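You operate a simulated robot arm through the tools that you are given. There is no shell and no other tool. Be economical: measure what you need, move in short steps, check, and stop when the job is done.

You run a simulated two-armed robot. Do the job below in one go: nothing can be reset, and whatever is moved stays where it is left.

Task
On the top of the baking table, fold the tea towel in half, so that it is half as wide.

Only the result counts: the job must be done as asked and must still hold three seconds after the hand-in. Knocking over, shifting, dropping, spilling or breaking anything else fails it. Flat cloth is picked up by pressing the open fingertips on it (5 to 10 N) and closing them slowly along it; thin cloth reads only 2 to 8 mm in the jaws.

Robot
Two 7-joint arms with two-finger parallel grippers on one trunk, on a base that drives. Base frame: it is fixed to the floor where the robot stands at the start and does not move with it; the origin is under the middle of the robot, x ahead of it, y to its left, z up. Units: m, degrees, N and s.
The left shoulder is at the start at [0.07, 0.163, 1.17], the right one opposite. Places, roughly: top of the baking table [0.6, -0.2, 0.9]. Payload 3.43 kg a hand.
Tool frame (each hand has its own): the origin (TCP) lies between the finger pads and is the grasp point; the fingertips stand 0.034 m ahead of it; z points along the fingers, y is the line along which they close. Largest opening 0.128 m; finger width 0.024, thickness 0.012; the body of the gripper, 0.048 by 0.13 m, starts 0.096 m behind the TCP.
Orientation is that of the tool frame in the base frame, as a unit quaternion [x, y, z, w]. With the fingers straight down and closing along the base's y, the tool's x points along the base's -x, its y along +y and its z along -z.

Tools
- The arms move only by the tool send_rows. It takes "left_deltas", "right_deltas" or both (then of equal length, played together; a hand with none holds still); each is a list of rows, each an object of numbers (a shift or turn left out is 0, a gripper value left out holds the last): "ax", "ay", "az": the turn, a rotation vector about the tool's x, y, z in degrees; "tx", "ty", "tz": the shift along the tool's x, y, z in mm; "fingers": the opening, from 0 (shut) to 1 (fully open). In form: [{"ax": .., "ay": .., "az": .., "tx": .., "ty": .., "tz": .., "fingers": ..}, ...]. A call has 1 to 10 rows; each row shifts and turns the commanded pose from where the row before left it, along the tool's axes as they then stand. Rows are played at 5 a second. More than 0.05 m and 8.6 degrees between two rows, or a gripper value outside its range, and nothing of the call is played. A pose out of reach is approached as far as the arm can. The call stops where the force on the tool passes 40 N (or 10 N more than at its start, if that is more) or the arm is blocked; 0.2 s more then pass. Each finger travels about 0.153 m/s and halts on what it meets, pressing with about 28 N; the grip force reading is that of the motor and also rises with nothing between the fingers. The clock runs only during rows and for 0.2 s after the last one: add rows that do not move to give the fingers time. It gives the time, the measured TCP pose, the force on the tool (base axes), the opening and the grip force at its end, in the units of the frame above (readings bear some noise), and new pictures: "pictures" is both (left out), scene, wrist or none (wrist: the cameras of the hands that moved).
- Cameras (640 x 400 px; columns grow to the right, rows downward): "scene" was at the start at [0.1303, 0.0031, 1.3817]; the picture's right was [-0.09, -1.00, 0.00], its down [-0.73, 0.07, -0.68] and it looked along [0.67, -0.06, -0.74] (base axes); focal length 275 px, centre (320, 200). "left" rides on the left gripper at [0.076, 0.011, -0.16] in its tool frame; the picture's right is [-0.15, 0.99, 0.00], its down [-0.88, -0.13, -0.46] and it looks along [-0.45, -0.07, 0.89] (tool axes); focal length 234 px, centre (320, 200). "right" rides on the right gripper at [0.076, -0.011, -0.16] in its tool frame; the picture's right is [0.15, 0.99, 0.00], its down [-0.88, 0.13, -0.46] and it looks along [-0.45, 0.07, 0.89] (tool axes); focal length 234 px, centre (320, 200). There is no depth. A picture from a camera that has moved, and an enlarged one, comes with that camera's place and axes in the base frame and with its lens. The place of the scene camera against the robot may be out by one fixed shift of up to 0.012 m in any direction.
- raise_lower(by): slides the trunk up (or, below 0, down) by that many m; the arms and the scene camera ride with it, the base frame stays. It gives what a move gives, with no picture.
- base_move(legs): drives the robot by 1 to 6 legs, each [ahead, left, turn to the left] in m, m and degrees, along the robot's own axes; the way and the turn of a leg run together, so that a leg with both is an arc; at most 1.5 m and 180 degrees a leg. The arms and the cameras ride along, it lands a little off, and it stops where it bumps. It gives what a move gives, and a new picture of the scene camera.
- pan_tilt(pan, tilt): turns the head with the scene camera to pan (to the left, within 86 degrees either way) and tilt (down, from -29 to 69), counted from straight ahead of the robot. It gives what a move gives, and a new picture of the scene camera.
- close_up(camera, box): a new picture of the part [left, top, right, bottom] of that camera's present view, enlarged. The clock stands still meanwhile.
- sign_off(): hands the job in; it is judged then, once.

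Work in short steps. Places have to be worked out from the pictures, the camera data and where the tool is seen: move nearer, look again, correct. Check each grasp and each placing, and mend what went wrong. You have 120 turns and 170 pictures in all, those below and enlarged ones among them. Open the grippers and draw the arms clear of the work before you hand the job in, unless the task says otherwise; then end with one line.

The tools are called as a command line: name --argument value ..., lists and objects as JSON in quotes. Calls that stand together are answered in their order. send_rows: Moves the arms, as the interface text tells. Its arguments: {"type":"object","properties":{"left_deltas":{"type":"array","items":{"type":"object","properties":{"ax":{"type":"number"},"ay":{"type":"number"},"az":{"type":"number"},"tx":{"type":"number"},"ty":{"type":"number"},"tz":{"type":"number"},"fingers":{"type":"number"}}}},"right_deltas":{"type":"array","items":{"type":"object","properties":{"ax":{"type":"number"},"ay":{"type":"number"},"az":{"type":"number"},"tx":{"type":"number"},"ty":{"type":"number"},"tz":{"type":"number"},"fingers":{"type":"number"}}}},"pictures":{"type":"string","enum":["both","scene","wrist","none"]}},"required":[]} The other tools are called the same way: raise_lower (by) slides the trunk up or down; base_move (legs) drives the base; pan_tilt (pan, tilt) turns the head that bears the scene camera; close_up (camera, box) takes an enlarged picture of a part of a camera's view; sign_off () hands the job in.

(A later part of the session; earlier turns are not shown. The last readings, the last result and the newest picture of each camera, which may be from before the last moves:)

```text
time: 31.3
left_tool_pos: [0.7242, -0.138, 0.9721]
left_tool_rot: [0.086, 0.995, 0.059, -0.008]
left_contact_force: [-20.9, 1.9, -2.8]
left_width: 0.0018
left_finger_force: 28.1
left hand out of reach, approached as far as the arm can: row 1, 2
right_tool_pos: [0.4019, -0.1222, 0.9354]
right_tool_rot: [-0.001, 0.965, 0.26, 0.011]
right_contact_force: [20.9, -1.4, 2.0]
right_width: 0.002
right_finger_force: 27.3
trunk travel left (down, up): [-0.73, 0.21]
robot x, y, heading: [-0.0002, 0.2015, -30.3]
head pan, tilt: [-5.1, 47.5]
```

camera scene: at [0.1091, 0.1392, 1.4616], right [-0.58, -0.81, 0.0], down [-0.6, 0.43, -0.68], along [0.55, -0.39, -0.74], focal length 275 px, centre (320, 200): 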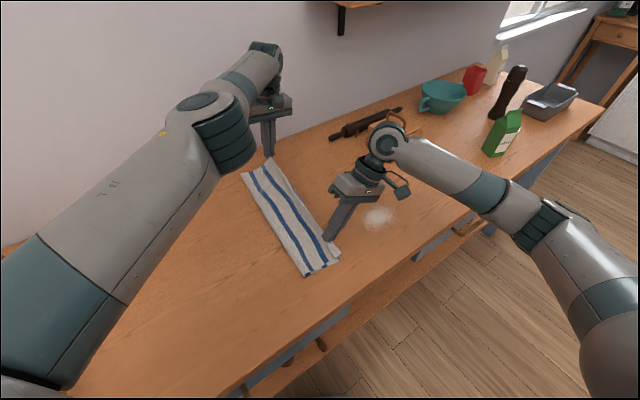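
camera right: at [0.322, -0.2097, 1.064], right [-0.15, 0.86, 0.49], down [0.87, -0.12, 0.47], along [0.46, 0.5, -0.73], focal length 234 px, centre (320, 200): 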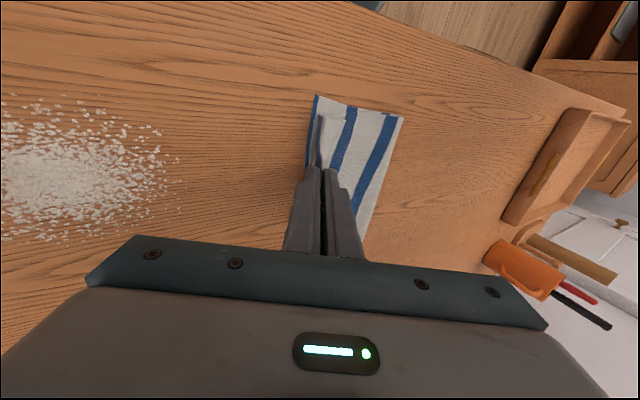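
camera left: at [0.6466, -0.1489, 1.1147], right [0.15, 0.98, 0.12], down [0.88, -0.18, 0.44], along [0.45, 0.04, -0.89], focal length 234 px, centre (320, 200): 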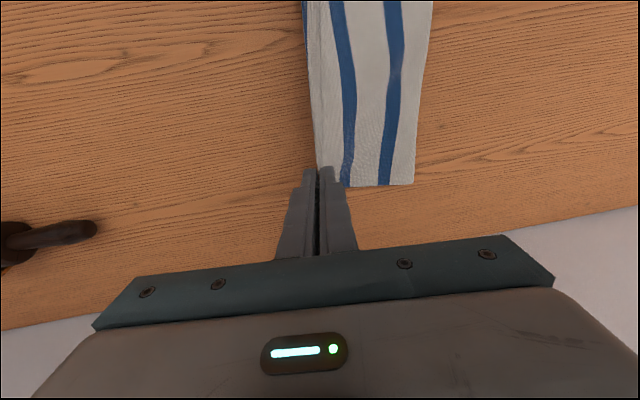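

The left arm still can't come inward, so I'll move the body instead. First I'll slacken the cloth by moving the right hand +x 17 mm and up 35 mm.

send_rows --right_deltas '[{"tx": -8}, {"tx": -9}, {"ty": 8.5, "tz": -15}, {"ty": 9, "tz": -15}, {}]' --pictures "scene"

```text
time: 32.5
left_tool_pos: [0.7273, -0.1379, 0.9728]
left_tool_rot: [0.087, 0.994, 0.06, -0.005]
left_contact_force: [-0.2, 0.2, -0.5]
left_width: 0.0022
left_finger_force: 28.0
right_tool_pos: [0.4186, -0.1213, 0.9686]
right_tool_rot: [0.0, 0.965, 0.262, 0.011]
right_contact_force: [0.1, -0.6, -0.4]
right_width: 0.0019
right_finger_force: 28.0
trunk travel left (down, up): [-0.73, 0.21]
robot x, y, heading: [-0.0038, 0.2015, -30.5]
head pan, tilt: [-5.1, 47.5]
camera scene: at [0.1091, 0.1389, 1.4616], right [-0.58, -0.81, 0.0], down [-0.6, 0.43, -0.68], along [0.55, -0.39, -0.74], focal length 275 px, centre (320, 200)
```

scene: 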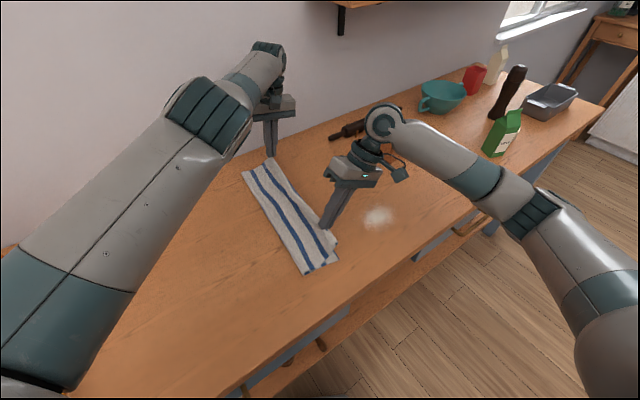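

Tension is gone, but the towel seems to have slid about 2.5 cm toward +x. I'll check the wrist views to see how the layers lie.

close_up --camera "left" --box '[160, 0, 480, 200]'

close_up --camera "right" --box '[200, 60, 520, 260]'

close_up --camera "scene" --box '[220, 140, 380, 290]'

```text
2.00 times, centred on (320, 100) of left
camera zoom: at [0.6547, -0.1326, 1.1348], right [0.32, 0.94, 0.11], down [0.85, -0.33, 0.42], along [0.43, -0.04, -0.9], focal length 468 px, centre (320, 400)
```

zoom: 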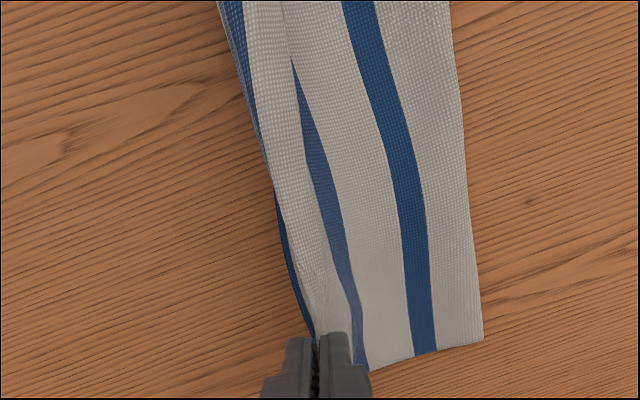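

```text
2.00 times, centred on (360, 160) of right
camera zoom: at [0.3404, -0.2103, 1.0993], right [-0.15, 0.86, 0.5], down [0.87, -0.12, 0.48], along [0.47, 0.5, -0.73], focal length 468 px, centre (240, 280)
```

zoom: 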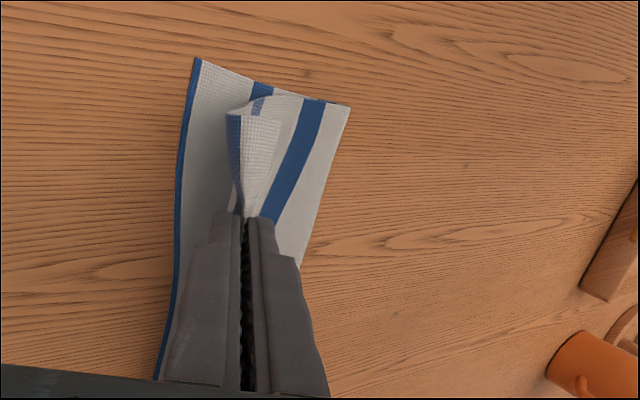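

```text
2.67 times, centred on (300, 215) of scene
camera zoom: at [0.1091, 0.1389, 1.4616], right [-0.58, -0.81, 0.0], down [-0.6, 0.43, -0.68], along [0.55, -0.39, -0.74], focal length 732 px, centre (373, 160)
```

zoom: 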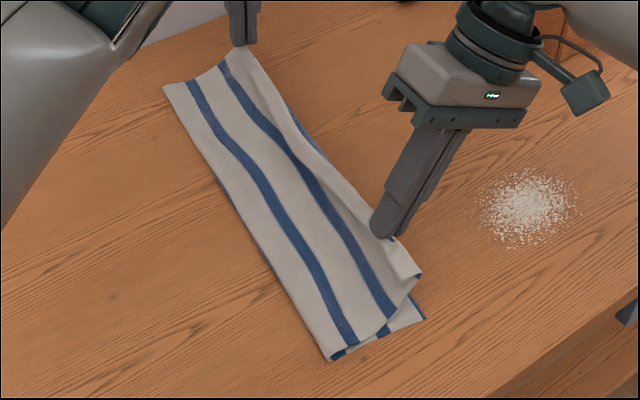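

The flap lies over the bottom layer at both ends; the towel rotated slightly, and its right edge is now at y≈−0.11 near and ≈−0.137 far. Both tips are about 56 mm above the table and over that edge, so lowering the trunk 45 mm sets both down together.

raise_lower --by -0.044

close_up --camera "left" --box '[160, 0, 480, 200]'

close_up --camera "right" --box '[200, 60, 520, 260]'

```text
time: 33.4
left_tool_pos: [0.7255, -0.1378, 0.9291]
left_tool_rot: [0.087, 0.994, 0.059, -0.006]
left_contact_force: [0.2, -0.2, 0.2]
left_width: 0.002
left_finger_force: 28.1
right_tool_pos: [0.4181, -0.12, 0.9243]
right_tool_rot: [0.001, 0.966, 0.26, 0.01]
right_contact_force: [0.4, 0.3, -0.3]
right_width: 0.0022
right_finger_force: 27.8
trunk travel left (down, up): [-0.686, 0.254]
robot x, y, heading: [0.0025, 0.2003, -30.4]
head pan, tilt: [-5.1, 47.5]
```

```text
2.00 times, centred on (320, 100) of left
camera zoom: at [0.6542, -0.1323, 1.0913], right [0.32, 0.94, 0.11], down [0.85, -0.33, 0.42], along [0.43, -0.04, -0.9], focal length 468 px, centre (320, 400)
```

zoom: 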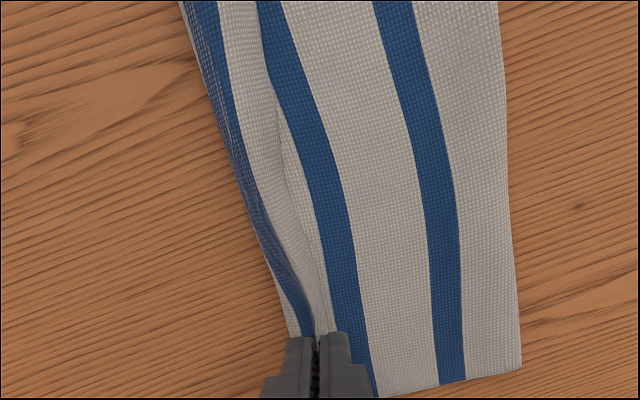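

```text
2.00 times, centred on (360, 160) of right
camera zoom: at [0.3401, -0.2099, 1.0555], right [-0.15, 0.86, 0.5], down [0.87, -0.12, 0.48], along [0.47, 0.5, -0.73], focal length 468 px, centre (240, 280)
```

zoom: 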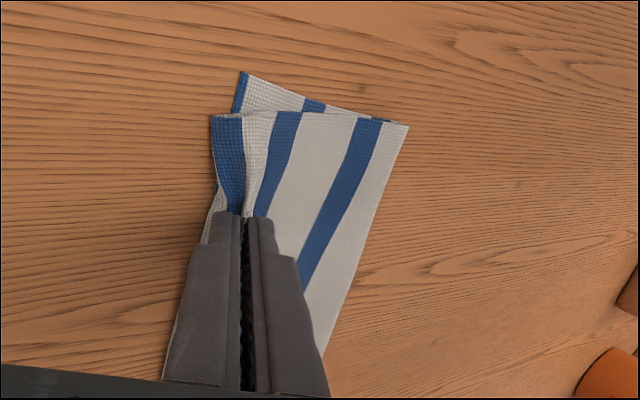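

Flap and bottom layer nearly match, though the near flap corner overshoots the bottom edge by about 15 mm in y. I'll shift the right hand back a little (+y 11, −x 6) and set both down the last few millimetres with the trunk.

send_rows --right_deltas '[{"tx": 3, "ty": 5, "tz": 3}, {"tx": 3, "ty": 5, "tz": 3}, {}]' --pictures "none"

raise_lower --by -0.006

close_up --camera "right" --box '[200, 60, 520, 260]'

```text
time: 34.1
left_tool_pos: [0.726, -0.1377, 0.9281]
left_tool_rot: [0.087, 0.994, 0.06, -0.007]
left_contact_force: [-2.5, 0.4, -0.7]
left_width: 0.002
left_finger_force: 27.9
right_tool_pos: [0.4131, -0.1105, 0.9251]
right_tool_rot: [0.001, 0.965, 0.261, 0.01]
right_contact_force: [2.4, -0.4, -0.6]
right_width: 0.0018
right_finger_force: 27.8
trunk travel left (down, up): [-0.686, 0.254]
robot x, y, heading: [0.0018, 0.2025, -30.4]
head pan, tilt: [-5.1, 47.5]
```

```text
time: 34.7
left_tool_pos: [0.7267, -0.137, 0.9228]
left_tool_rot: [0.087, 0.994, 0.059, -0.007]
left_contact_force: [-2.8, -0.1, -0.6]
left_width: 0.002
left_finger_force: 28.2
right_tool_pos: [0.414, -0.1093, 0.9184]
right_tool_rot: [0.0, 0.965, 0.262, 0.01]
right_contact_force: [2.2, -0.3, 0.2]
right_width: 0.0019
right_finger_force: 28.0
trunk travel left (down, up): [-0.68, 0.26]
robot x, y, heading: [-0.0015, 0.1992, -30.2]
head pan, tilt: [-5.1, 47.5]
```

```text
2.00 times, centred on (360, 160) of right
camera zoom: at [0.3344, -0.1989, 1.0493], right [-0.15, 0.86, 0.5], down [0.87, -0.12, 0.48], along [0.47, 0.5, -0.73], focal length 468 px, centre (240, 280)
```

zoom: 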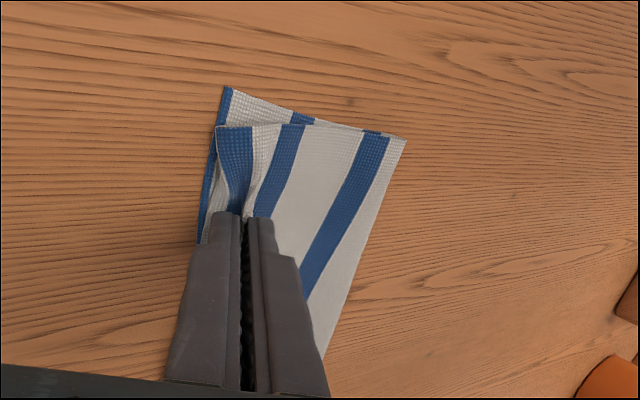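

Counting stripes, the fold line is right: 11 mm beyond the centre stripe. The hem between pinch and edge may lie folded back on top at the grip points. I'll release, lift clear and look.

send_rows --left_deltas '[{"fingers": 0.05}, {"fingers": 0.12}, {"tz": -10}, {"tz": -25}, {"tz": -40}]' --right_deltas '[{"fingers": 0.05}, {"fingers": 0.12}, {"tz": -10}, {"tz": -25}, {"tz": -40}]' --pictures "both"

```text
time: 35.9
left_tool_pos: [0.7223, -0.1387, 0.9968]
left_tool_rot: [0.087, 0.994, 0.06, -0.005]
left_contact_force: [-0.3, 0.2, -1.3]
left_width: 0.0155
left_finger_force: 0.3
left hand out of reach, approached as far as the arm can: row 5
right_tool_pos: [0.4097, -0.1476, 0.9844]
right_tool_rot: [0.001, 0.965, 0.26, 0.01]
right_contact_force: [0.6, -0.6, -0.2]
right_width: 0.0156
right_finger_force: 0.1
trunk travel left (down, up): [-0.68, 0.26]
robot x, y, heading: [-0.0002, 0.2024, -30.3]
head pan, tilt: [-5.1, 47.5]
camera scene: at [0.1072, 0.1391, 1.4117], right [-0.58, -0.81, 0.0], down [-0.6, 0.43, -0.68], along [0.55, -0.39, -0.74], focal length 275 px, centre (320, 200)
camera right: at [0.3318, -0.2363, 1.1147], right [-0.15, 0.86, 0.5], down [0.87, -0.12, 0.48], along [0.47, 0.5, -0.73], focal length 234 px, centre (320, 200)
camera left: at [0.6509, -0.1359, 1.1598], right [0.32, 0.94, 0.11], down [0.85, -0.33, 0.42], along [0.43, -0.04, -0.9], focal length 234 px, centre (320, 200)
```

scene: 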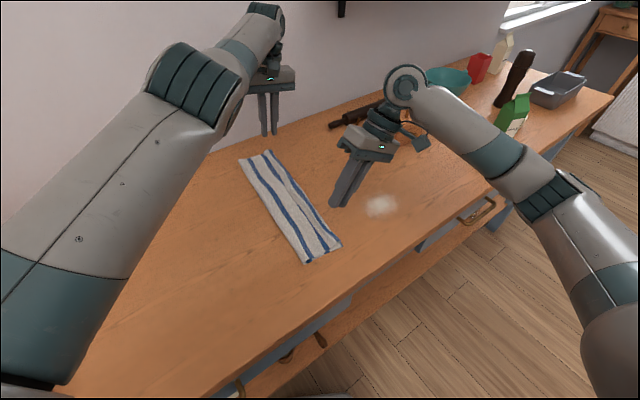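
right: 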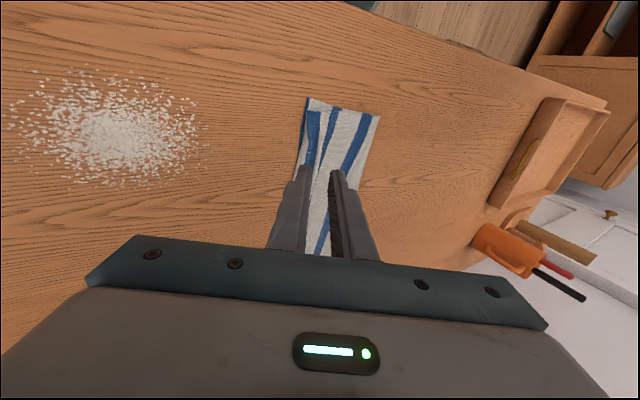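
left: 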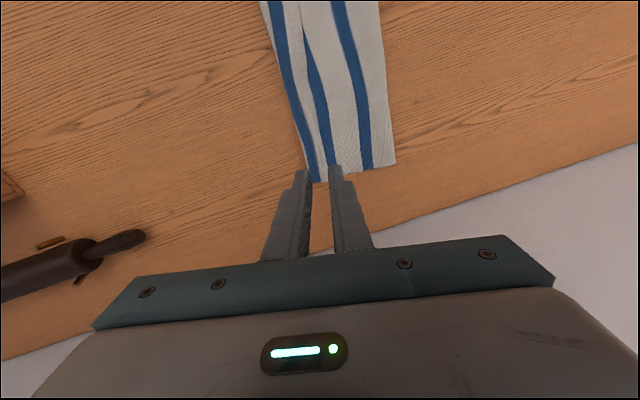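

Released. I'll zoom in on the towel from all three cameras.

close_up --camera "scene" --box '[225, 140, 353, 270]'

close_up --camera "right" --box '[240, 80, 400, 180]'

close_up --camera "left" --box '[220, 0, 460, 190]'

```text
3.08 times, centred on (289, 205) of scene
camera zoom: at [0.1072, 0.1391, 1.4117], right [-0.58, -0.81, 0.0], down [-0.6, 0.43, -0.68], along [0.55, -0.39, -0.74], focal length 845 px, centre (415, 185)
```

zoom: 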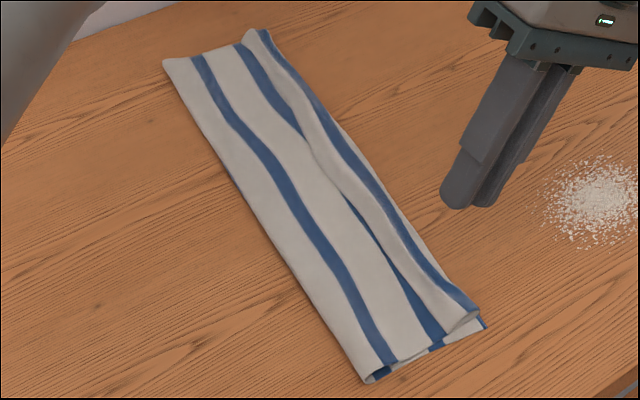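

```text
4.00 times, centred on (320, 130) of right
camera zoom: at [0.3318, -0.2363, 1.1147], right [-0.15, 0.86, 0.5], down [0.87, -0.12, 0.48], along [0.47, 0.5, -0.73], focal length 937 px, centre (320, 480)
```

zoom: 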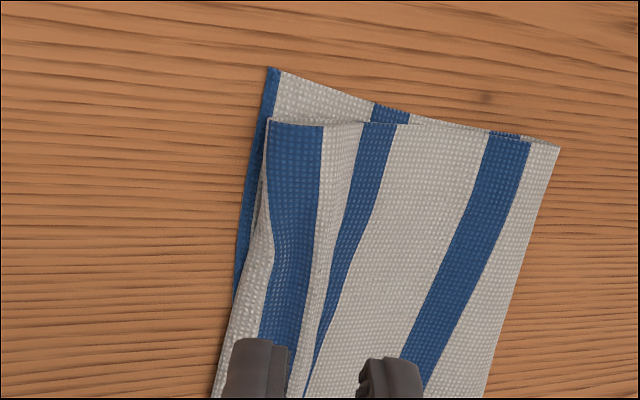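

```text
2.11 times, centred on (340, 95) of left
camera zoom: at [0.6509, -0.1359, 1.1598], right [0.32, 0.94, 0.11], down [0.85, -0.33, 0.42], along [0.43, -0.04, -0.9], focal length 493 px, centre (278, 421)
```

zoom: 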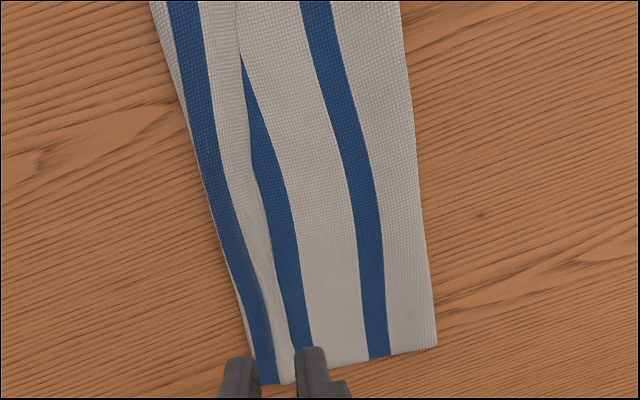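

The fold is good overall, but there's a small pleat between the first two stripes, and the outer hem looks partly tucked under. I'll raise the right hand and view the outer edge more closely.

send_rows --right_deltas '[{"tz": -30, "tx": -30}, {"tx": -40}, {"tx": -40, "tz": -10}]' --left_deltas '[{"tz": -20}, {"tz": -20, "ty": 20}, {"ty": 40}]' --pictures "both"

```text
time: 36.7
left_tool_pos: [0.7555, -0.1012, 1.0439]
left_tool_rot: [0.087, 0.994, 0.059, -0.009]
left_contact_force: [0.8, 0.3, -0.1]
left_width: 0.0154
left_finger_force: 0.0
left hand out of reach, approached as far as the arm can: row 2, 3
right_tool_pos: [0.5244, -0.1666, 1.0226]
right_tool_rot: [0.001, 0.965, 0.26, 0.01]
right_contact_force: [0.5, 0.2, 0.9]
right_width: 0.0157
right_finger_force: 0.0
trunk travel left (down, up): [-0.68, 0.26]
robot x, y, heading: [-0.0005, 0.2007, -30.3]
head pan, tilt: [-5.1, 47.5]
camera scene: at [0.1124, 0.1411, 1.4114], right [-0.58, -0.81, 0.0], down [-0.6, 0.43, -0.67], along [0.55, -0.39, -0.74], focal length 275 px, centre (320, 200)
camera right: at [0.4466, -0.2548, 1.1524], right [-0.15, 0.86, 0.49], down [0.87, -0.12, 0.47], along [0.47, 0.5, -0.73], focal length 234 px, centre (320, 200)
camera left: at [0.6849, -0.0968, 1.2065], right [0.32, 0.94, 0.11], down [0.85, -0.33, 0.41], along [0.43, -0.04, -0.9], focal length 234 px, centre (320, 200)
```

scene: 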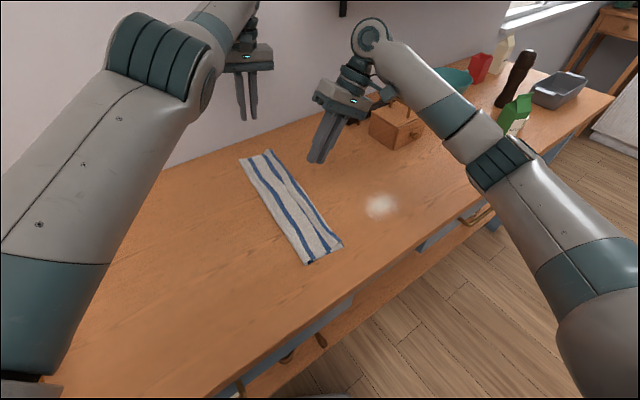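
right: 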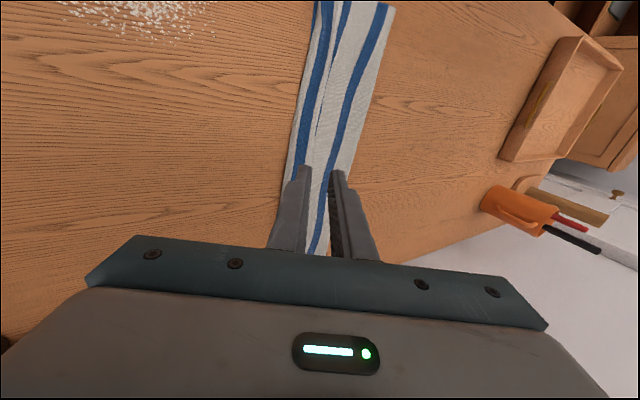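
left: 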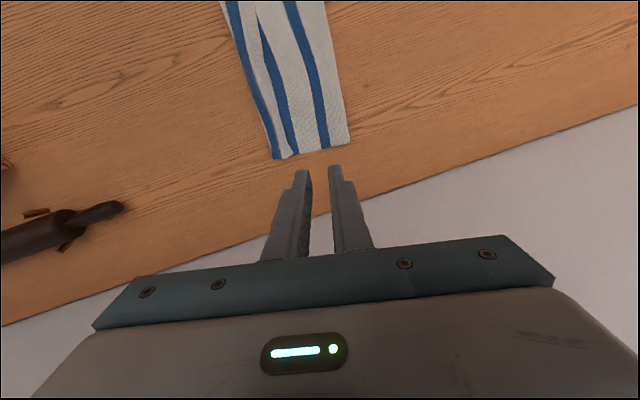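

close_up --camera "right" --box '[240, 0, 432, 180]'

close_up --camera "left" --box '[200, 60, 380, 172]'

close_up --camera "scene" --box '[270, 200, 360, 270]'

```text
2.22 times, centred on (336, 90) of right
camera zoom: at [0.4466, -0.2548, 1.1524], right [-0.15, 0.86, 0.49], down [0.87, -0.12, 0.47], along [0.47, 0.5, -0.73], focal length 520 px, centre (284, 444)
```

zoom: 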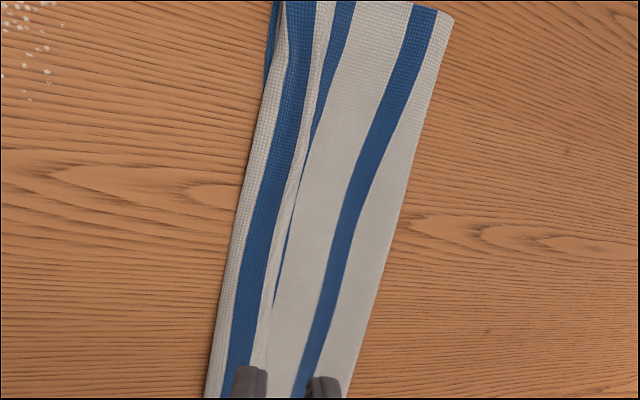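

```text
3.56 times, centred on (290, 116) of left
camera zoom: at [0.6849, -0.0968, 1.2065], right [0.32, 0.94, 0.11], down [0.85, -0.33, 0.41], along [0.43, -0.04, -0.9], focal length 833 px, centre (427, 499)
```

zoom: 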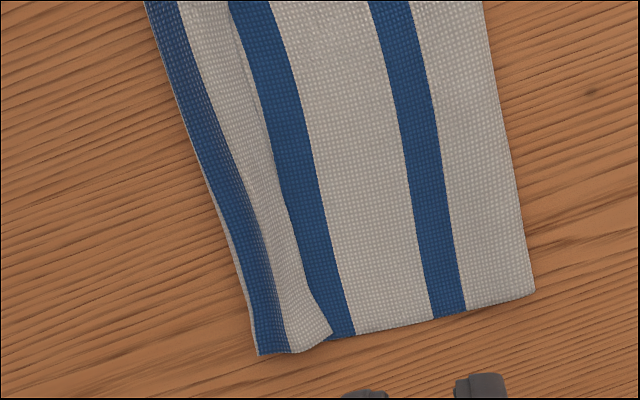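

```text
5.71 times, centred on (315, 235) of scene
camera zoom: at [0.1124, 0.1411, 1.4114], right [-0.58, -0.81, 0.0], down [-0.6, 0.43, -0.67], along [0.55, -0.39, -0.74], focal length 1569 px, centre (349, 0)
```

zoom: 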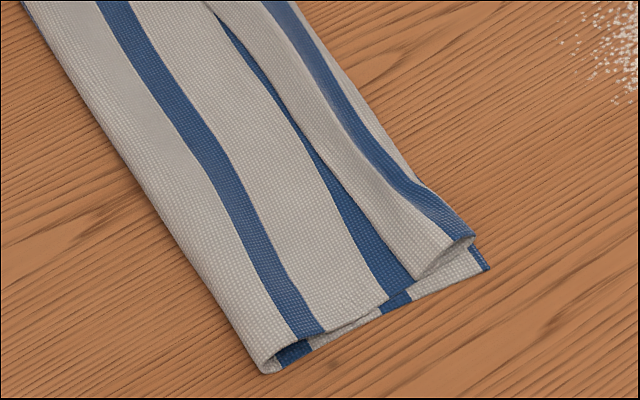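

Reading the stripes again, the outer roughly 30 mm of the flap (first stripe plus margin) is folded back on top as a narrow strip. Its free edge is at y≈−0.09 near x=0.39 and needs flipping outward. I'll bring the right hand over the near end, tilted 20° so its fingers come in from the +y side.

send_rows --right_deltas '[{"tx": 18, "ax": 7.2, "fingers": 0.17}, {"tx": 18, "ax": 7.2}, {"tx": 18, "ax": 7.2}, {"tx": 18, "ax": 7.2}, {"tx": 18, "ax": 7.2}, {"tx": 18, "ax": 7}, {"tx": 16, "ax": 7}, {}]' --pictures "wrist"

```text
time: 38.5
left_tool_pos: [0.752, -0.1043, 1.0464]
left_tool_rot: [0.087, 0.994, 0.06, -0.008]
left_contact_force: [-0.3, 0.3, 0.2]
left_width: 0.0154
left_finger_force: 0.0
right_tool_pos: [0.398, -0.1677, 1.019]
right_tool_rot: [0.004, 0.985, -0.172, 0.009]
right_contact_force: [0.5, 0.2, 0.0]
right_width: 0.0218
right_finger_force: 0.1
trunk travel left (down, up): [-0.68, 0.26]
robot x, y, heading: [0.0001, 0.1992, -30.5]
head pan, tilt: [-5.1, 47.5]
camera right: at [0.3193, -0.1238, 1.1707], right [-0.13, 0.93, -0.34], down [0.87, 0.27, 0.4], along [0.47, -0.24, -0.85], focal length 234 px, centre (320, 200)
```

right: 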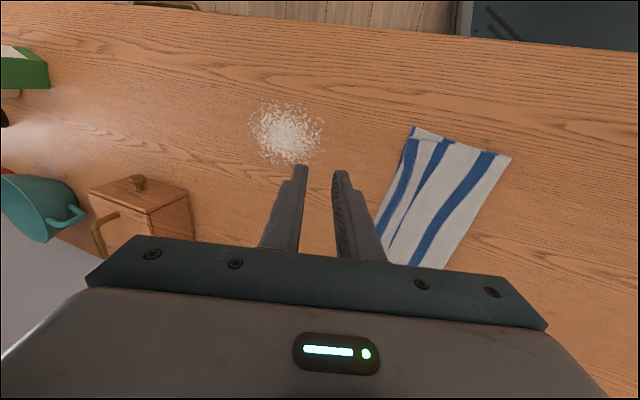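

Next I'll move over the strip's free edge, stopping about 45 mm above it.

send_rows --right_deltas '[{"ty": 46.6, "tz": 9.6}, {"ty": 46.6, "tz": 9.7}, {}]' --pictures "wrist"

close_up --camera "right" --box '[240, 60, 432, 180]'

```text
time: 39.3
left_tool_pos: [0.7526, -0.1041, 1.0458]
left_tool_rot: [0.087, 0.994, 0.06, -0.007]
left_contact_force: [-0.7, 0.8, -0.9]
left_width: 0.0152
left_finger_force: 0.0
right_tool_pos: [0.3988, -0.0869, 0.9705]
right_tool_rot: [0.005, 0.985, -0.171, 0.009]
right_contact_force: [0.2, -0.8, -0.8]
right_width: 0.022
right_finger_force: 0.1
trunk travel left (down, up): [-0.68, 0.26]
robot x, y, heading: [-0.0032, 0.2015, -30.2]
head pan, tilt: [-5.1, 47.5]
camera right: at [0.3208, -0.0413, 1.1221], right [-0.13, 0.93, -0.34], down [0.87, 0.27, 0.4], along [0.47, -0.24, -0.85], focal length 234 px, centre (320, 200)
```

right: 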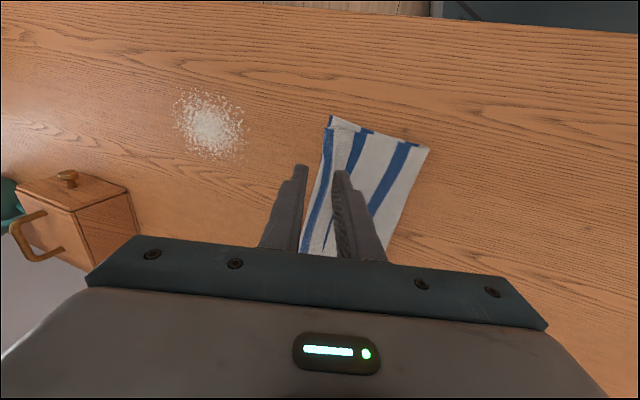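

```text
3.33 times, centred on (336, 120) of right
camera zoom: at [0.3208, -0.0413, 1.1221], right [-0.13, 0.93, -0.34], down [0.87, 0.27, 0.4], along [0.47, -0.24, -0.85], focal length 781 px, centre (267, 467)
```

zoom: 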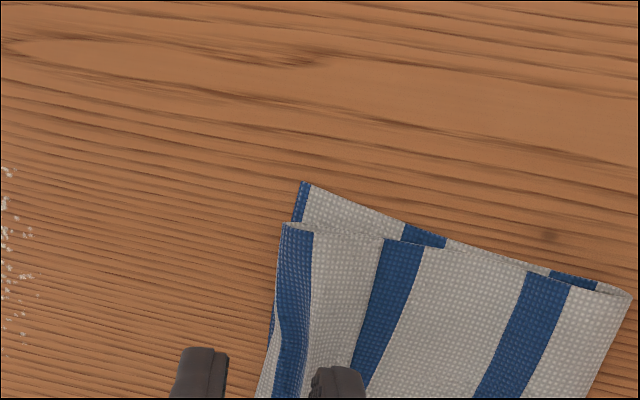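

I need to be sure how the strip is layered, so I'll zoom hard on the near and far ends.

close_up --camera "left" --box '[240, 100, 320, 165]'

close_up --camera "right" --box '[310, 100, 380, 165]'

close_up --camera "scene" --box '[310, 220, 350, 260]'

```text
6.15 times, centred on (280, 132) of left
camera zoom: at [0.6808, -0.0998, 1.2082], right [0.32, 0.94, 0.11], down [0.85, -0.33, 0.41], along [0.43, -0.03, -0.9], focal length 1441 px, centre (566, 615)
```

zoom: 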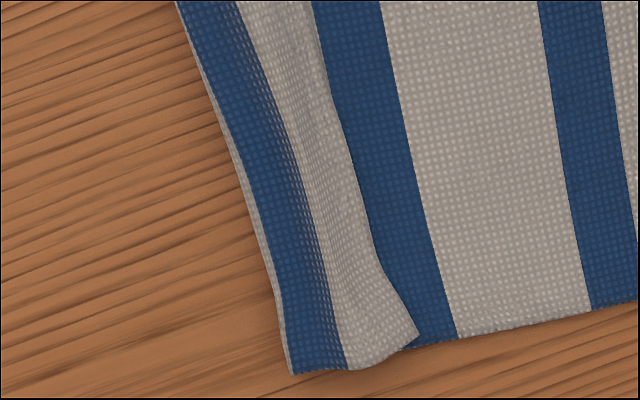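

```text
6.15 times, centred on (345, 132) of right
camera zoom: at [0.3208, -0.0413, 1.1221], right [-0.13, 0.93, -0.34], down [0.87, 0.27, 0.4], along [0.47, -0.24, -0.85], focal length 1441 px, centre (166, 615)
```

zoom: 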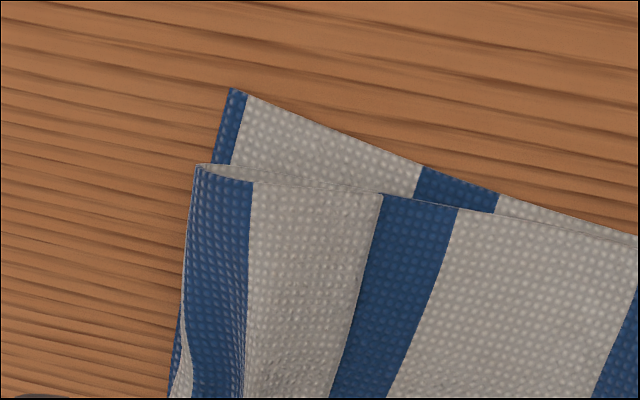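

```text
10.00 times, centred on (330, 240) of scene
camera zoom: at [0.1082, 0.1382, 1.4117], right [-0.58, -0.81, 0.0], down [-0.6, 0.43, -0.68], along [0.55, -0.39, -0.74], focal length 2746 px, centre (220, -200)
```

zoom: 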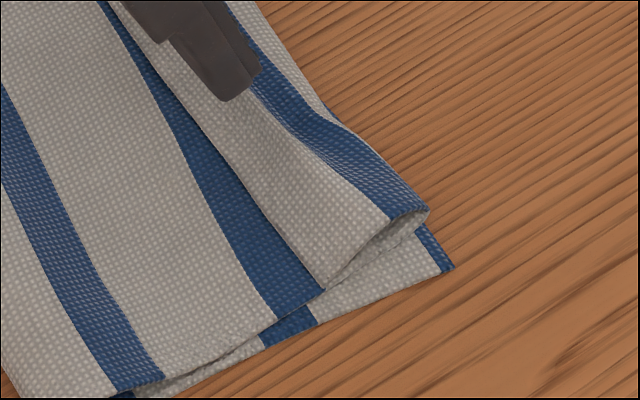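

Confirmed: the outer strip is folded back on top with its free edge facing +y, slightly raised. I'll lower so the lower (+y) finger is beside the free edge and the upper one is over the strip.

send_rows --right_deltas '[{"ty": 7, "tz": 19}, {"ty": 7, "tz": 19}, {}]' --pictures "wrist"

close_up --camera "right" --box '[260, 110, 388, 190]'

close_up --camera "scene" --box '[300, 210, 350, 260]'

```text
time: 40.1
left_tool_pos: [0.7529, -0.1033, 1.0453]
left_tool_rot: [0.086, 0.994, 0.06, -0.007]
left_contact_force: [-1.0, -0.2, 0.2]
left_width: 0.0153
left_finger_force: 0.1
right_tool_pos: [0.4, -0.0852, 0.9279]
right_tool_rot: [0.005, 0.985, -0.172, 0.009]
right_contact_force: [-0.5, -0.3, 0.7]
right_width: 0.0216
right_finger_force: 0.1
trunk travel left (down, up): [-0.68, 0.26]
robot x, y, heading: [0.0012, 0.1982, -30.3]
head pan, tilt: [-5.1, 47.5]
camera right: at [0.3213, -0.0408, 1.0809], right [-0.13, 0.93, -0.34], down [0.87, 0.27, 0.4], along [0.47, -0.24, -0.85], focal length 234 px, centre (320, 200)
```

right: 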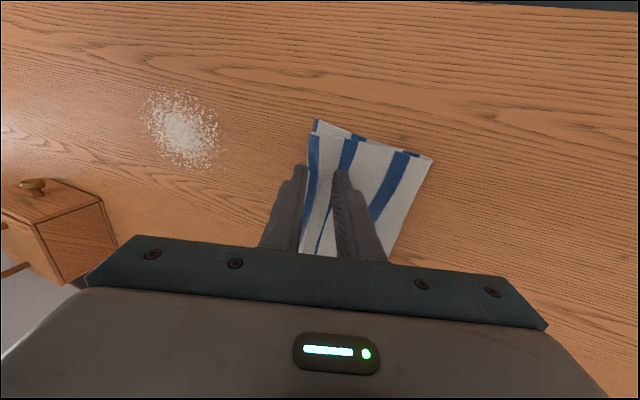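

```text
5.00 times, centred on (324, 150) of right
camera zoom: at [0.3213, -0.0408, 1.0809], right [-0.13, 0.93, -0.34], down [0.87, 0.27, 0.4], along [0.47, -0.24, -0.85], focal length 1171 px, centre (300, 450)
```

zoom: 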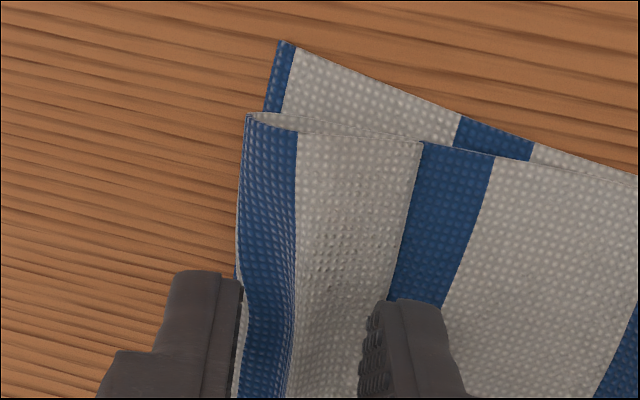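

```text
8.00 times, centred on (325, 235) of scene
camera zoom: at [0.109, 0.1395, 1.4117], right [-0.58, -0.81, 0.0], down [-0.6, 0.43, -0.68], along [0.55, -0.39, -0.74], focal length 2196 px, centre (280, -80)
```

zoom: 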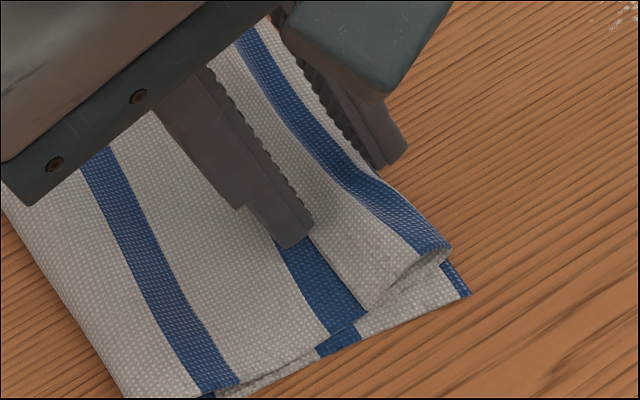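

The +y finger is right on the free edge. I'll shift +y 7 mm so it sits just beyond, then lower gently to touch.

send_rows --right_deltas '[{"ty": 6.6, "tz": -2.4}, {"ty": 1, "tz": 2.8}, {"ty": 1, "tz": 2.8}, {}]' --pictures "none"

close_up --camera "scene" --box '[300, 210, 350, 260]'

```text
time: 41.1
left_tool_pos: [0.7524, -0.1025, 1.046]
left_tool_rot: [0.087, 0.994, 0.06, -0.007]
left_contact_force: [0.3, -1.0, -0.6]
left_width: 0.0153
left_finger_force: 0.0
right_tool_pos: [0.3984, -0.0795, 0.9209]
right_tool_rot: [0.004, 0.985, -0.171, 0.009]
right_contact_force: [0.0, 0.9, 1.8]
right_width: 0.0216
right_finger_force: 0.0
trunk travel left (down, up): [-0.68, 0.26]
robot x, y, heading: [-0.0029, 0.2004, -30.5]
head pan, tilt: [-5.1, 47.5]
```

```text
8.00 times, centred on (325, 235) of scene
camera zoom: at [0.1089, 0.1393, 1.4117], right [-0.58, -0.81, 0.0], down [-0.6, 0.43, -0.68], along [0.55, -0.39, -0.74], focal length 2196 px, centre (280, -80)
```

zoom: 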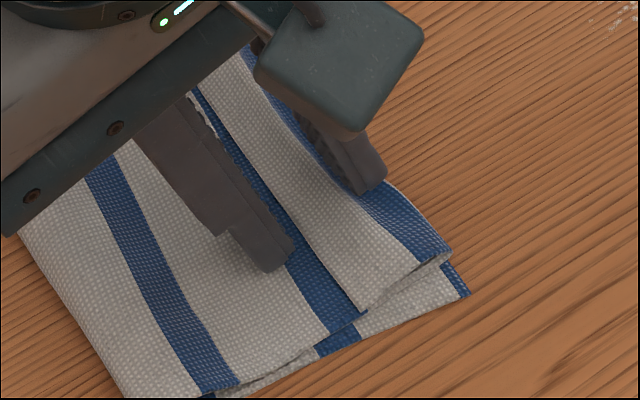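

The lower finger is on the second stripe just beside the free edge, with light contact. I'll close slowly while sinking slightly so it scoops the edge.

send_rows --right_deltas '[{"ty": -2, "tz": 0.5}, {"fingers": 0.14, "tz": 0.7}, {"fingers": 0.11, "tz": 0.7}, {"fingers": 0.08, "tz": 0.7}, {"fingers": 0.05, "tz": 0.7}, {"fingers": 0.02}, {"fingers": 0}, {}]' --pictures "wrist"

close_up --camera "scene" --box '[300, 210, 350, 260]'

close_up --camera "right" --box '[260, 110, 388, 190]'

```text
time: 42.9
left_tool_pos: [0.7537, -0.103, 1.045]
left_tool_rot: [0.088, 0.994, 0.061, -0.007]
left_contact_force: [0.4, 0.6, -1.5]
left_width: 0.0151
left_finger_force: 0.0
right_tool_pos: [0.3992, -0.0824, 0.9189]
right_tool_rot: [0.004, 0.985, -0.172, 0.009]
right_contact_force: [0.5, 0.2, -0.3]
right_width: 0.0018
right_finger_force: 28.1
trunk travel left (down, up): [-0.68, 0.26]
robot x, y, heading: [0.0005, 0.203, -30.2]
head pan, tilt: [-5.1, 47.5]
camera right: at [0.3215, -0.0376, 1.0717], right [-0.13, 0.93, -0.34], down [0.87, 0.27, 0.4], along [0.47, -0.24, -0.85], focal length 234 px, centre (320, 200)
```

right: 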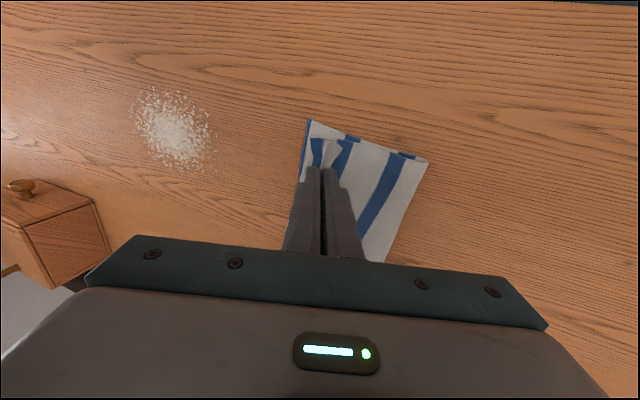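

```text
8.00 times, centred on (325, 235) of scene
camera zoom: at [0.109, 0.1391, 1.4117], right [-0.58, -0.81, 0.0], down [-0.6, 0.43, -0.68], along [0.55, -0.39, -0.74], focal length 2196 px, centre (280, -80)
```

zoom: 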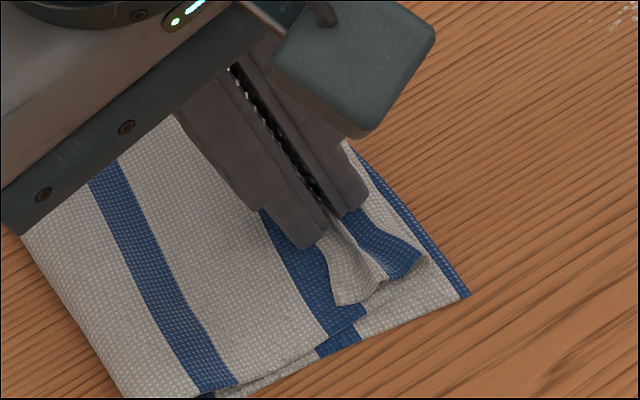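

```text
5.00 times, centred on (324, 150) of right
camera zoom: at [0.3215, -0.0376, 1.0717], right [-0.13, 0.93, -0.34], down [0.87, 0.27, 0.4], along [0.47, -0.24, -0.85], focal length 1171 px, centre (300, 450)
```

zoom: 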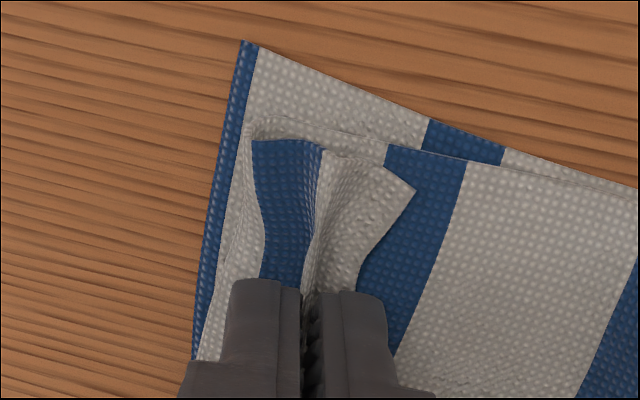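

The pinch holds only the folded-back strip. I'll lift it, straighten the hand, carry it outward past the crease and lower it.

send_rows --right_deltas '[{"ty": -6, "tz": -16.5}, {"ty": -6, "tz": -16.5}, {"ax": -7}, {"ax": -7}, {"ax": -6}, {"ty": -20}, {"ty": -20}, {"tz": 10, "ty": -2}, {"tz": 10}, {}]' --pictures "both"

close_up --camera "scene" --box '[290, 200, 360, 270]'

close_up --camera "right" --box '[260, 90, 420, 190]'

```text
time: 45.1
left_tool_pos: [0.7535, -0.1034, 1.0456]
left_tool_rot: [0.087, 0.994, 0.06, -0.007]
left_contact_force: [0.3, 0.6, 0.4]
left_width: 0.0156
left_finger_force: 0.1
right_tool_pos: [0.3986, -0.1253, 0.9349]
right_tool_rot: [0.002, 1.0, 0.003, 0.01]
right_contact_force: [-0.3, 1.2, 0.2]
right_width: 0.002
right_finger_force: 28.0
trunk travel left (down, up): [-0.68, 0.26]
robot x, y, heading: [-0.0011, 0.1993, -30.4]
head pan, tilt: [-5.1, 47.5]
camera scene: at [0.1089, 0.1392, 1.4117], right [-0.58, -0.81, 0.0], down [-0.6, 0.43, -0.68], along [0.55, -0.39, -0.74], focal length 275 px, centre (320, 200)
camera right: at [0.3194, -0.1358, 1.0925], right [-0.14, 0.99, 0.0], down [0.87, 0.12, 0.47], along [0.47, 0.07, -0.88], focal length 234 px, centre (320, 200)
```

scene: 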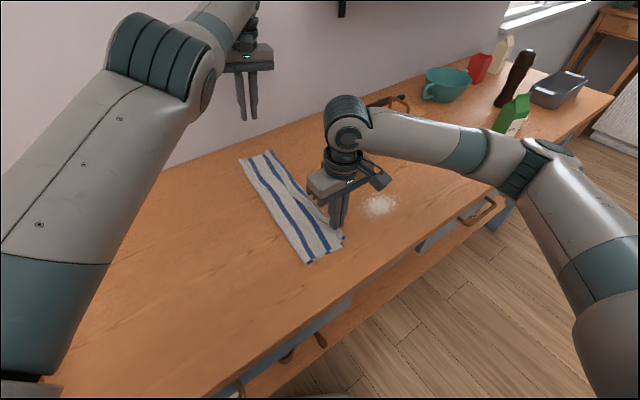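
right: 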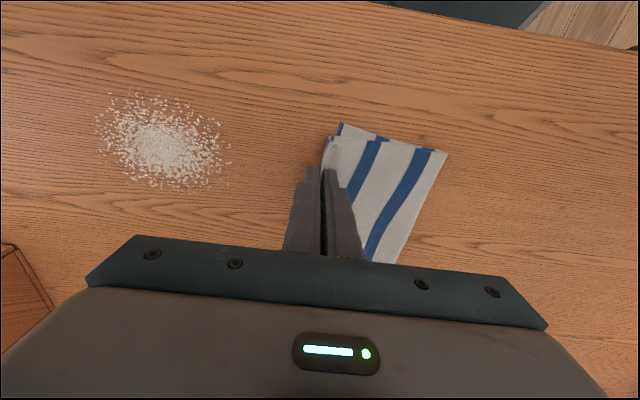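

```text
5.71 times, centred on (325, 235) of scene
camera zoom: at [0.1089, 0.1392, 1.4117], right [-0.58, -0.81, 0.0], down [-0.6, 0.43, -0.68], along [0.55, -0.39, -0.74], focal length 1569 px, centre (291, 0)
```

zoom: 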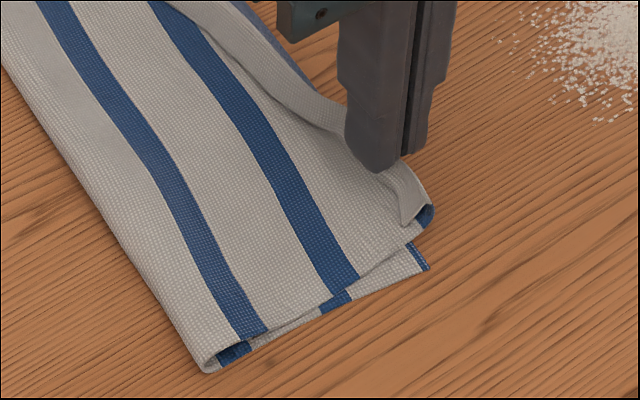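

```text
4.00 times, centred on (340, 140) of right
camera zoom: at [0.3194, -0.1358, 1.0925], right [-0.14, 0.99, 0.0], down [0.87, 0.12, 0.47], along [0.47, 0.07, -0.88], focal length 937 px, centre (240, 440)
```

zoom: 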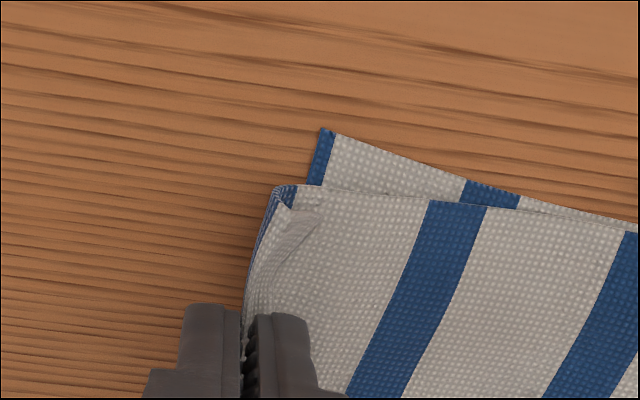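

The hem now stands up in the fingers with the flap flat beneath. I'll lower a little while moving outward, then open slightly and sweep −y so the hem falls outward.

send_rows --right_deltas '[{"ty": -6, "tz": 5}, {"ty": -4, "tz": 4}, {"fingers": 0.06, "ty": -4}, {"fingers": 0.1, "ty": -12}, {"ty": -14}, {"ty": -6}, {}]' --pictures "both"

close_up --camera "scene" --box '[290, 200, 360, 270]'

close_up --camera "right" --box '[260, 90, 420, 190]'

```text
time: 46.7
left_tool_pos: [0.7534, -0.1042, 1.0451]
left_tool_rot: [0.086, 0.994, 0.06, -0.007]
left_contact_force: [0.3, 0.0, -1.0]
left_width: 0.0155
left_finger_force: 0.0
right_tool_pos: [0.3977, -0.1699, 0.9263]
right_tool_rot: [0.002, 1.0, 0.003, 0.009]
right_contact_force: [-1.2, 1.7, -0.2]
right_width: 0.0129
right_finger_force: 0.0
trunk travel left (down, up): [-0.68, 0.26]
robot x, y, heading: [0.0013, 0.1989, -30.5]
head pan, tilt: [-5.1, 47.5]
camera scene: at [0.109, 0.1391, 1.4117], right [-0.58, -0.81, 0.0], down [-0.6, 0.43, -0.68], along [0.55, -0.39, -0.74], focal length 275 px, centre (320, 200)
camera right: at [0.3199, -0.1809, 1.0831], right [-0.14, 0.99, 0.0], down [0.87, 0.12, 0.47], along [0.47, 0.07, -0.88], focal length 234 px, centre (320, 200)
```

scene: 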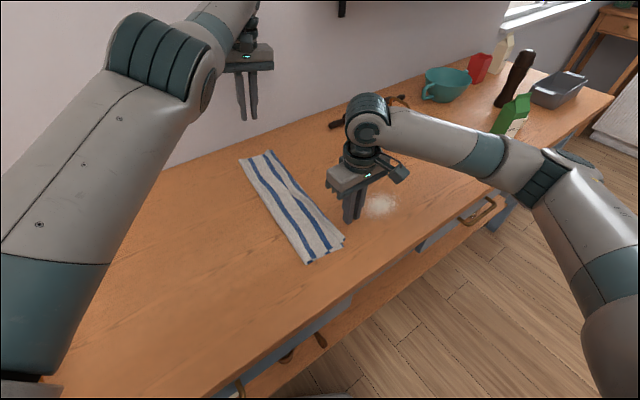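
right: 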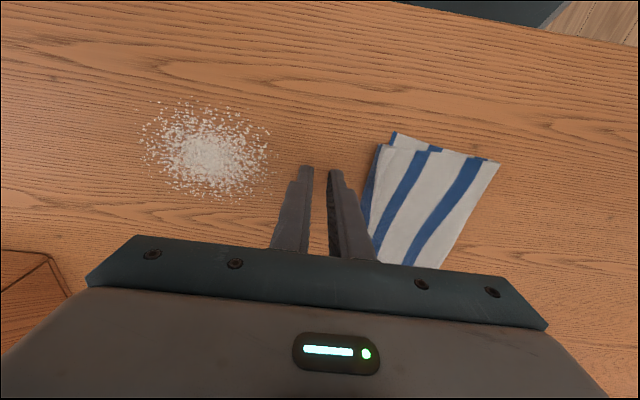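

```text
5.71 times, centred on (325, 235) of scene
camera zoom: at [0.109, 0.1391, 1.4117], right [-0.58, -0.81, 0.0], down [-0.6, 0.43, -0.68], along [0.55, -0.39, -0.74], focal length 1569 px, centre (291, 0)
```

zoom: 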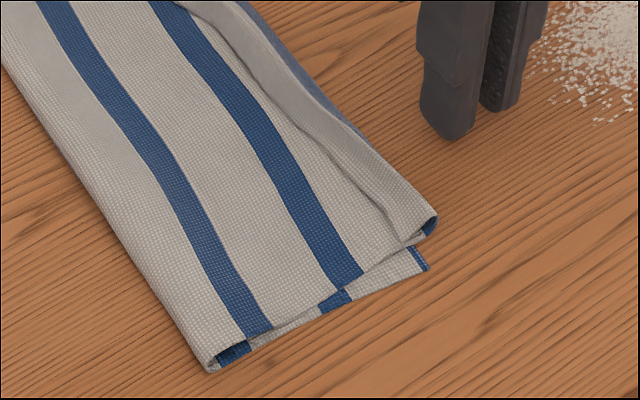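

```text
4.00 times, centred on (340, 140) of right
camera zoom: at [0.3199, -0.1809, 1.0831], right [-0.14, 0.99, 0.0], down [0.87, 0.12, 0.47], along [0.47, 0.07, -0.88], focal length 937 px, centre (240, 440)
```

zoom: 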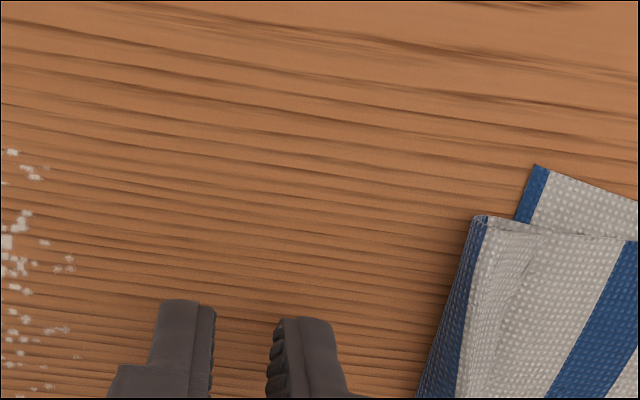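

The near end is better: the crease now aligns with the bottom edge and only a 19 mm hem remains on top. The far end needs the same, so I'll raise everything, turn the robot back to heading 0 and use the right arm there.

send_rows --right_deltas '[{"tz": -40}, {"tz": -45}]' --left_deltas '[{"tz": -10}, {"tz": -10}]' --pictures "none"

raise_lower --by 0.05

base_move --legs '[[0, 0, 30]]'

```text
time: 47.3
left_tool_pos: [0.7528, -0.1034, 1.0648]
left_tool_rot: [0.087, 0.994, 0.06, -0.006]
left_contact_force: [-0.2, 0.3, 0.2]
left_width: 0.0156
left_finger_force: 0.1
right_tool_pos: [0.396, -0.1715, 1.0112]
right_tool_rot: [0.002, 1.0, 0.002, 0.01]
right_contact_force: [1.0, -0.5, -0.1]
right_width: 0.0128
right_finger_force: 0.0
trunk travel left (down, up): [-0.68, 0.26]
robot x, y, heading: [-0.0029, 0.2021, -30.3]
head pan, tilt: [-5.1, 47.5]
```

```text
time: 48.2
left_tool_pos: [0.7517, -0.1041, 1.1138]
left_tool_rot: [0.087, 0.994, 0.06, -0.006]
left_contact_force: [-0.1, 0.2, -0.8]
left_width: 0.0153
left_finger_force: 0.1
right_tool_pos: [0.3973, -0.1725, 1.0621]
right_tool_rot: [0.002, 1.0, 0.003, 0.009]
right_contact_force: [-0.4, -0.2, -0.4]
right_width: 0.0128
right_finger_force: 0.0
trunk travel left (down, up): [-0.73, 0.21]
robot x, y, heading: [0.0013, 0.199, -30.1]
head pan, tilt: [-5.1, 47.5]
```

```text
time: 50.1
left_tool_pos: [0.8052, 0.3039, 1.1151]
left_tool_rot: [-0.169, 0.984, 0.055, -0.021]
left_contact_force: [0.5, -0.5, 0.8]
left_width: 0.0156
left_finger_force: 0.0
right_tool_pos: [0.5276, 0.0703, 1.06]
right_tool_rot: [-0.251, 0.968, 0.005, 0.009]
right_contact_force: [0.5, 0.0, 0.9]
right_width: 0.0127
right_finger_force: 0.1
trunk travel left (down, up): [-0.73, 0.21]
robot x, y, heading: [0.0037, 0.2005, -0.8]
head pan, tilt: [-5.1, 47.5]
camera scene: at [0.1303, 0.2012, 1.4617], right [-0.11, -0.99, 0.0], down [-0.73, 0.08, -0.68], along [0.67, -0.07, -0.74], focal length 275 px, centre (320, 200)
```

scene: 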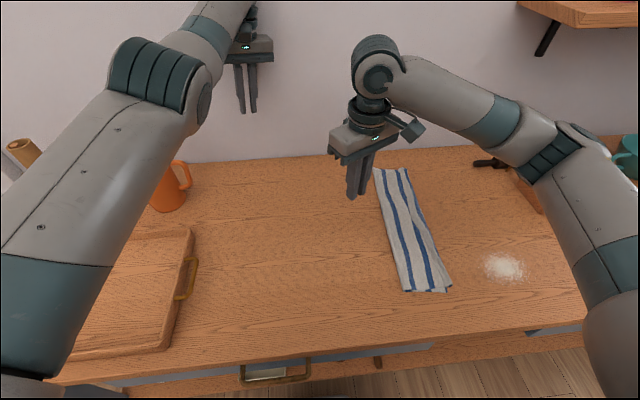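

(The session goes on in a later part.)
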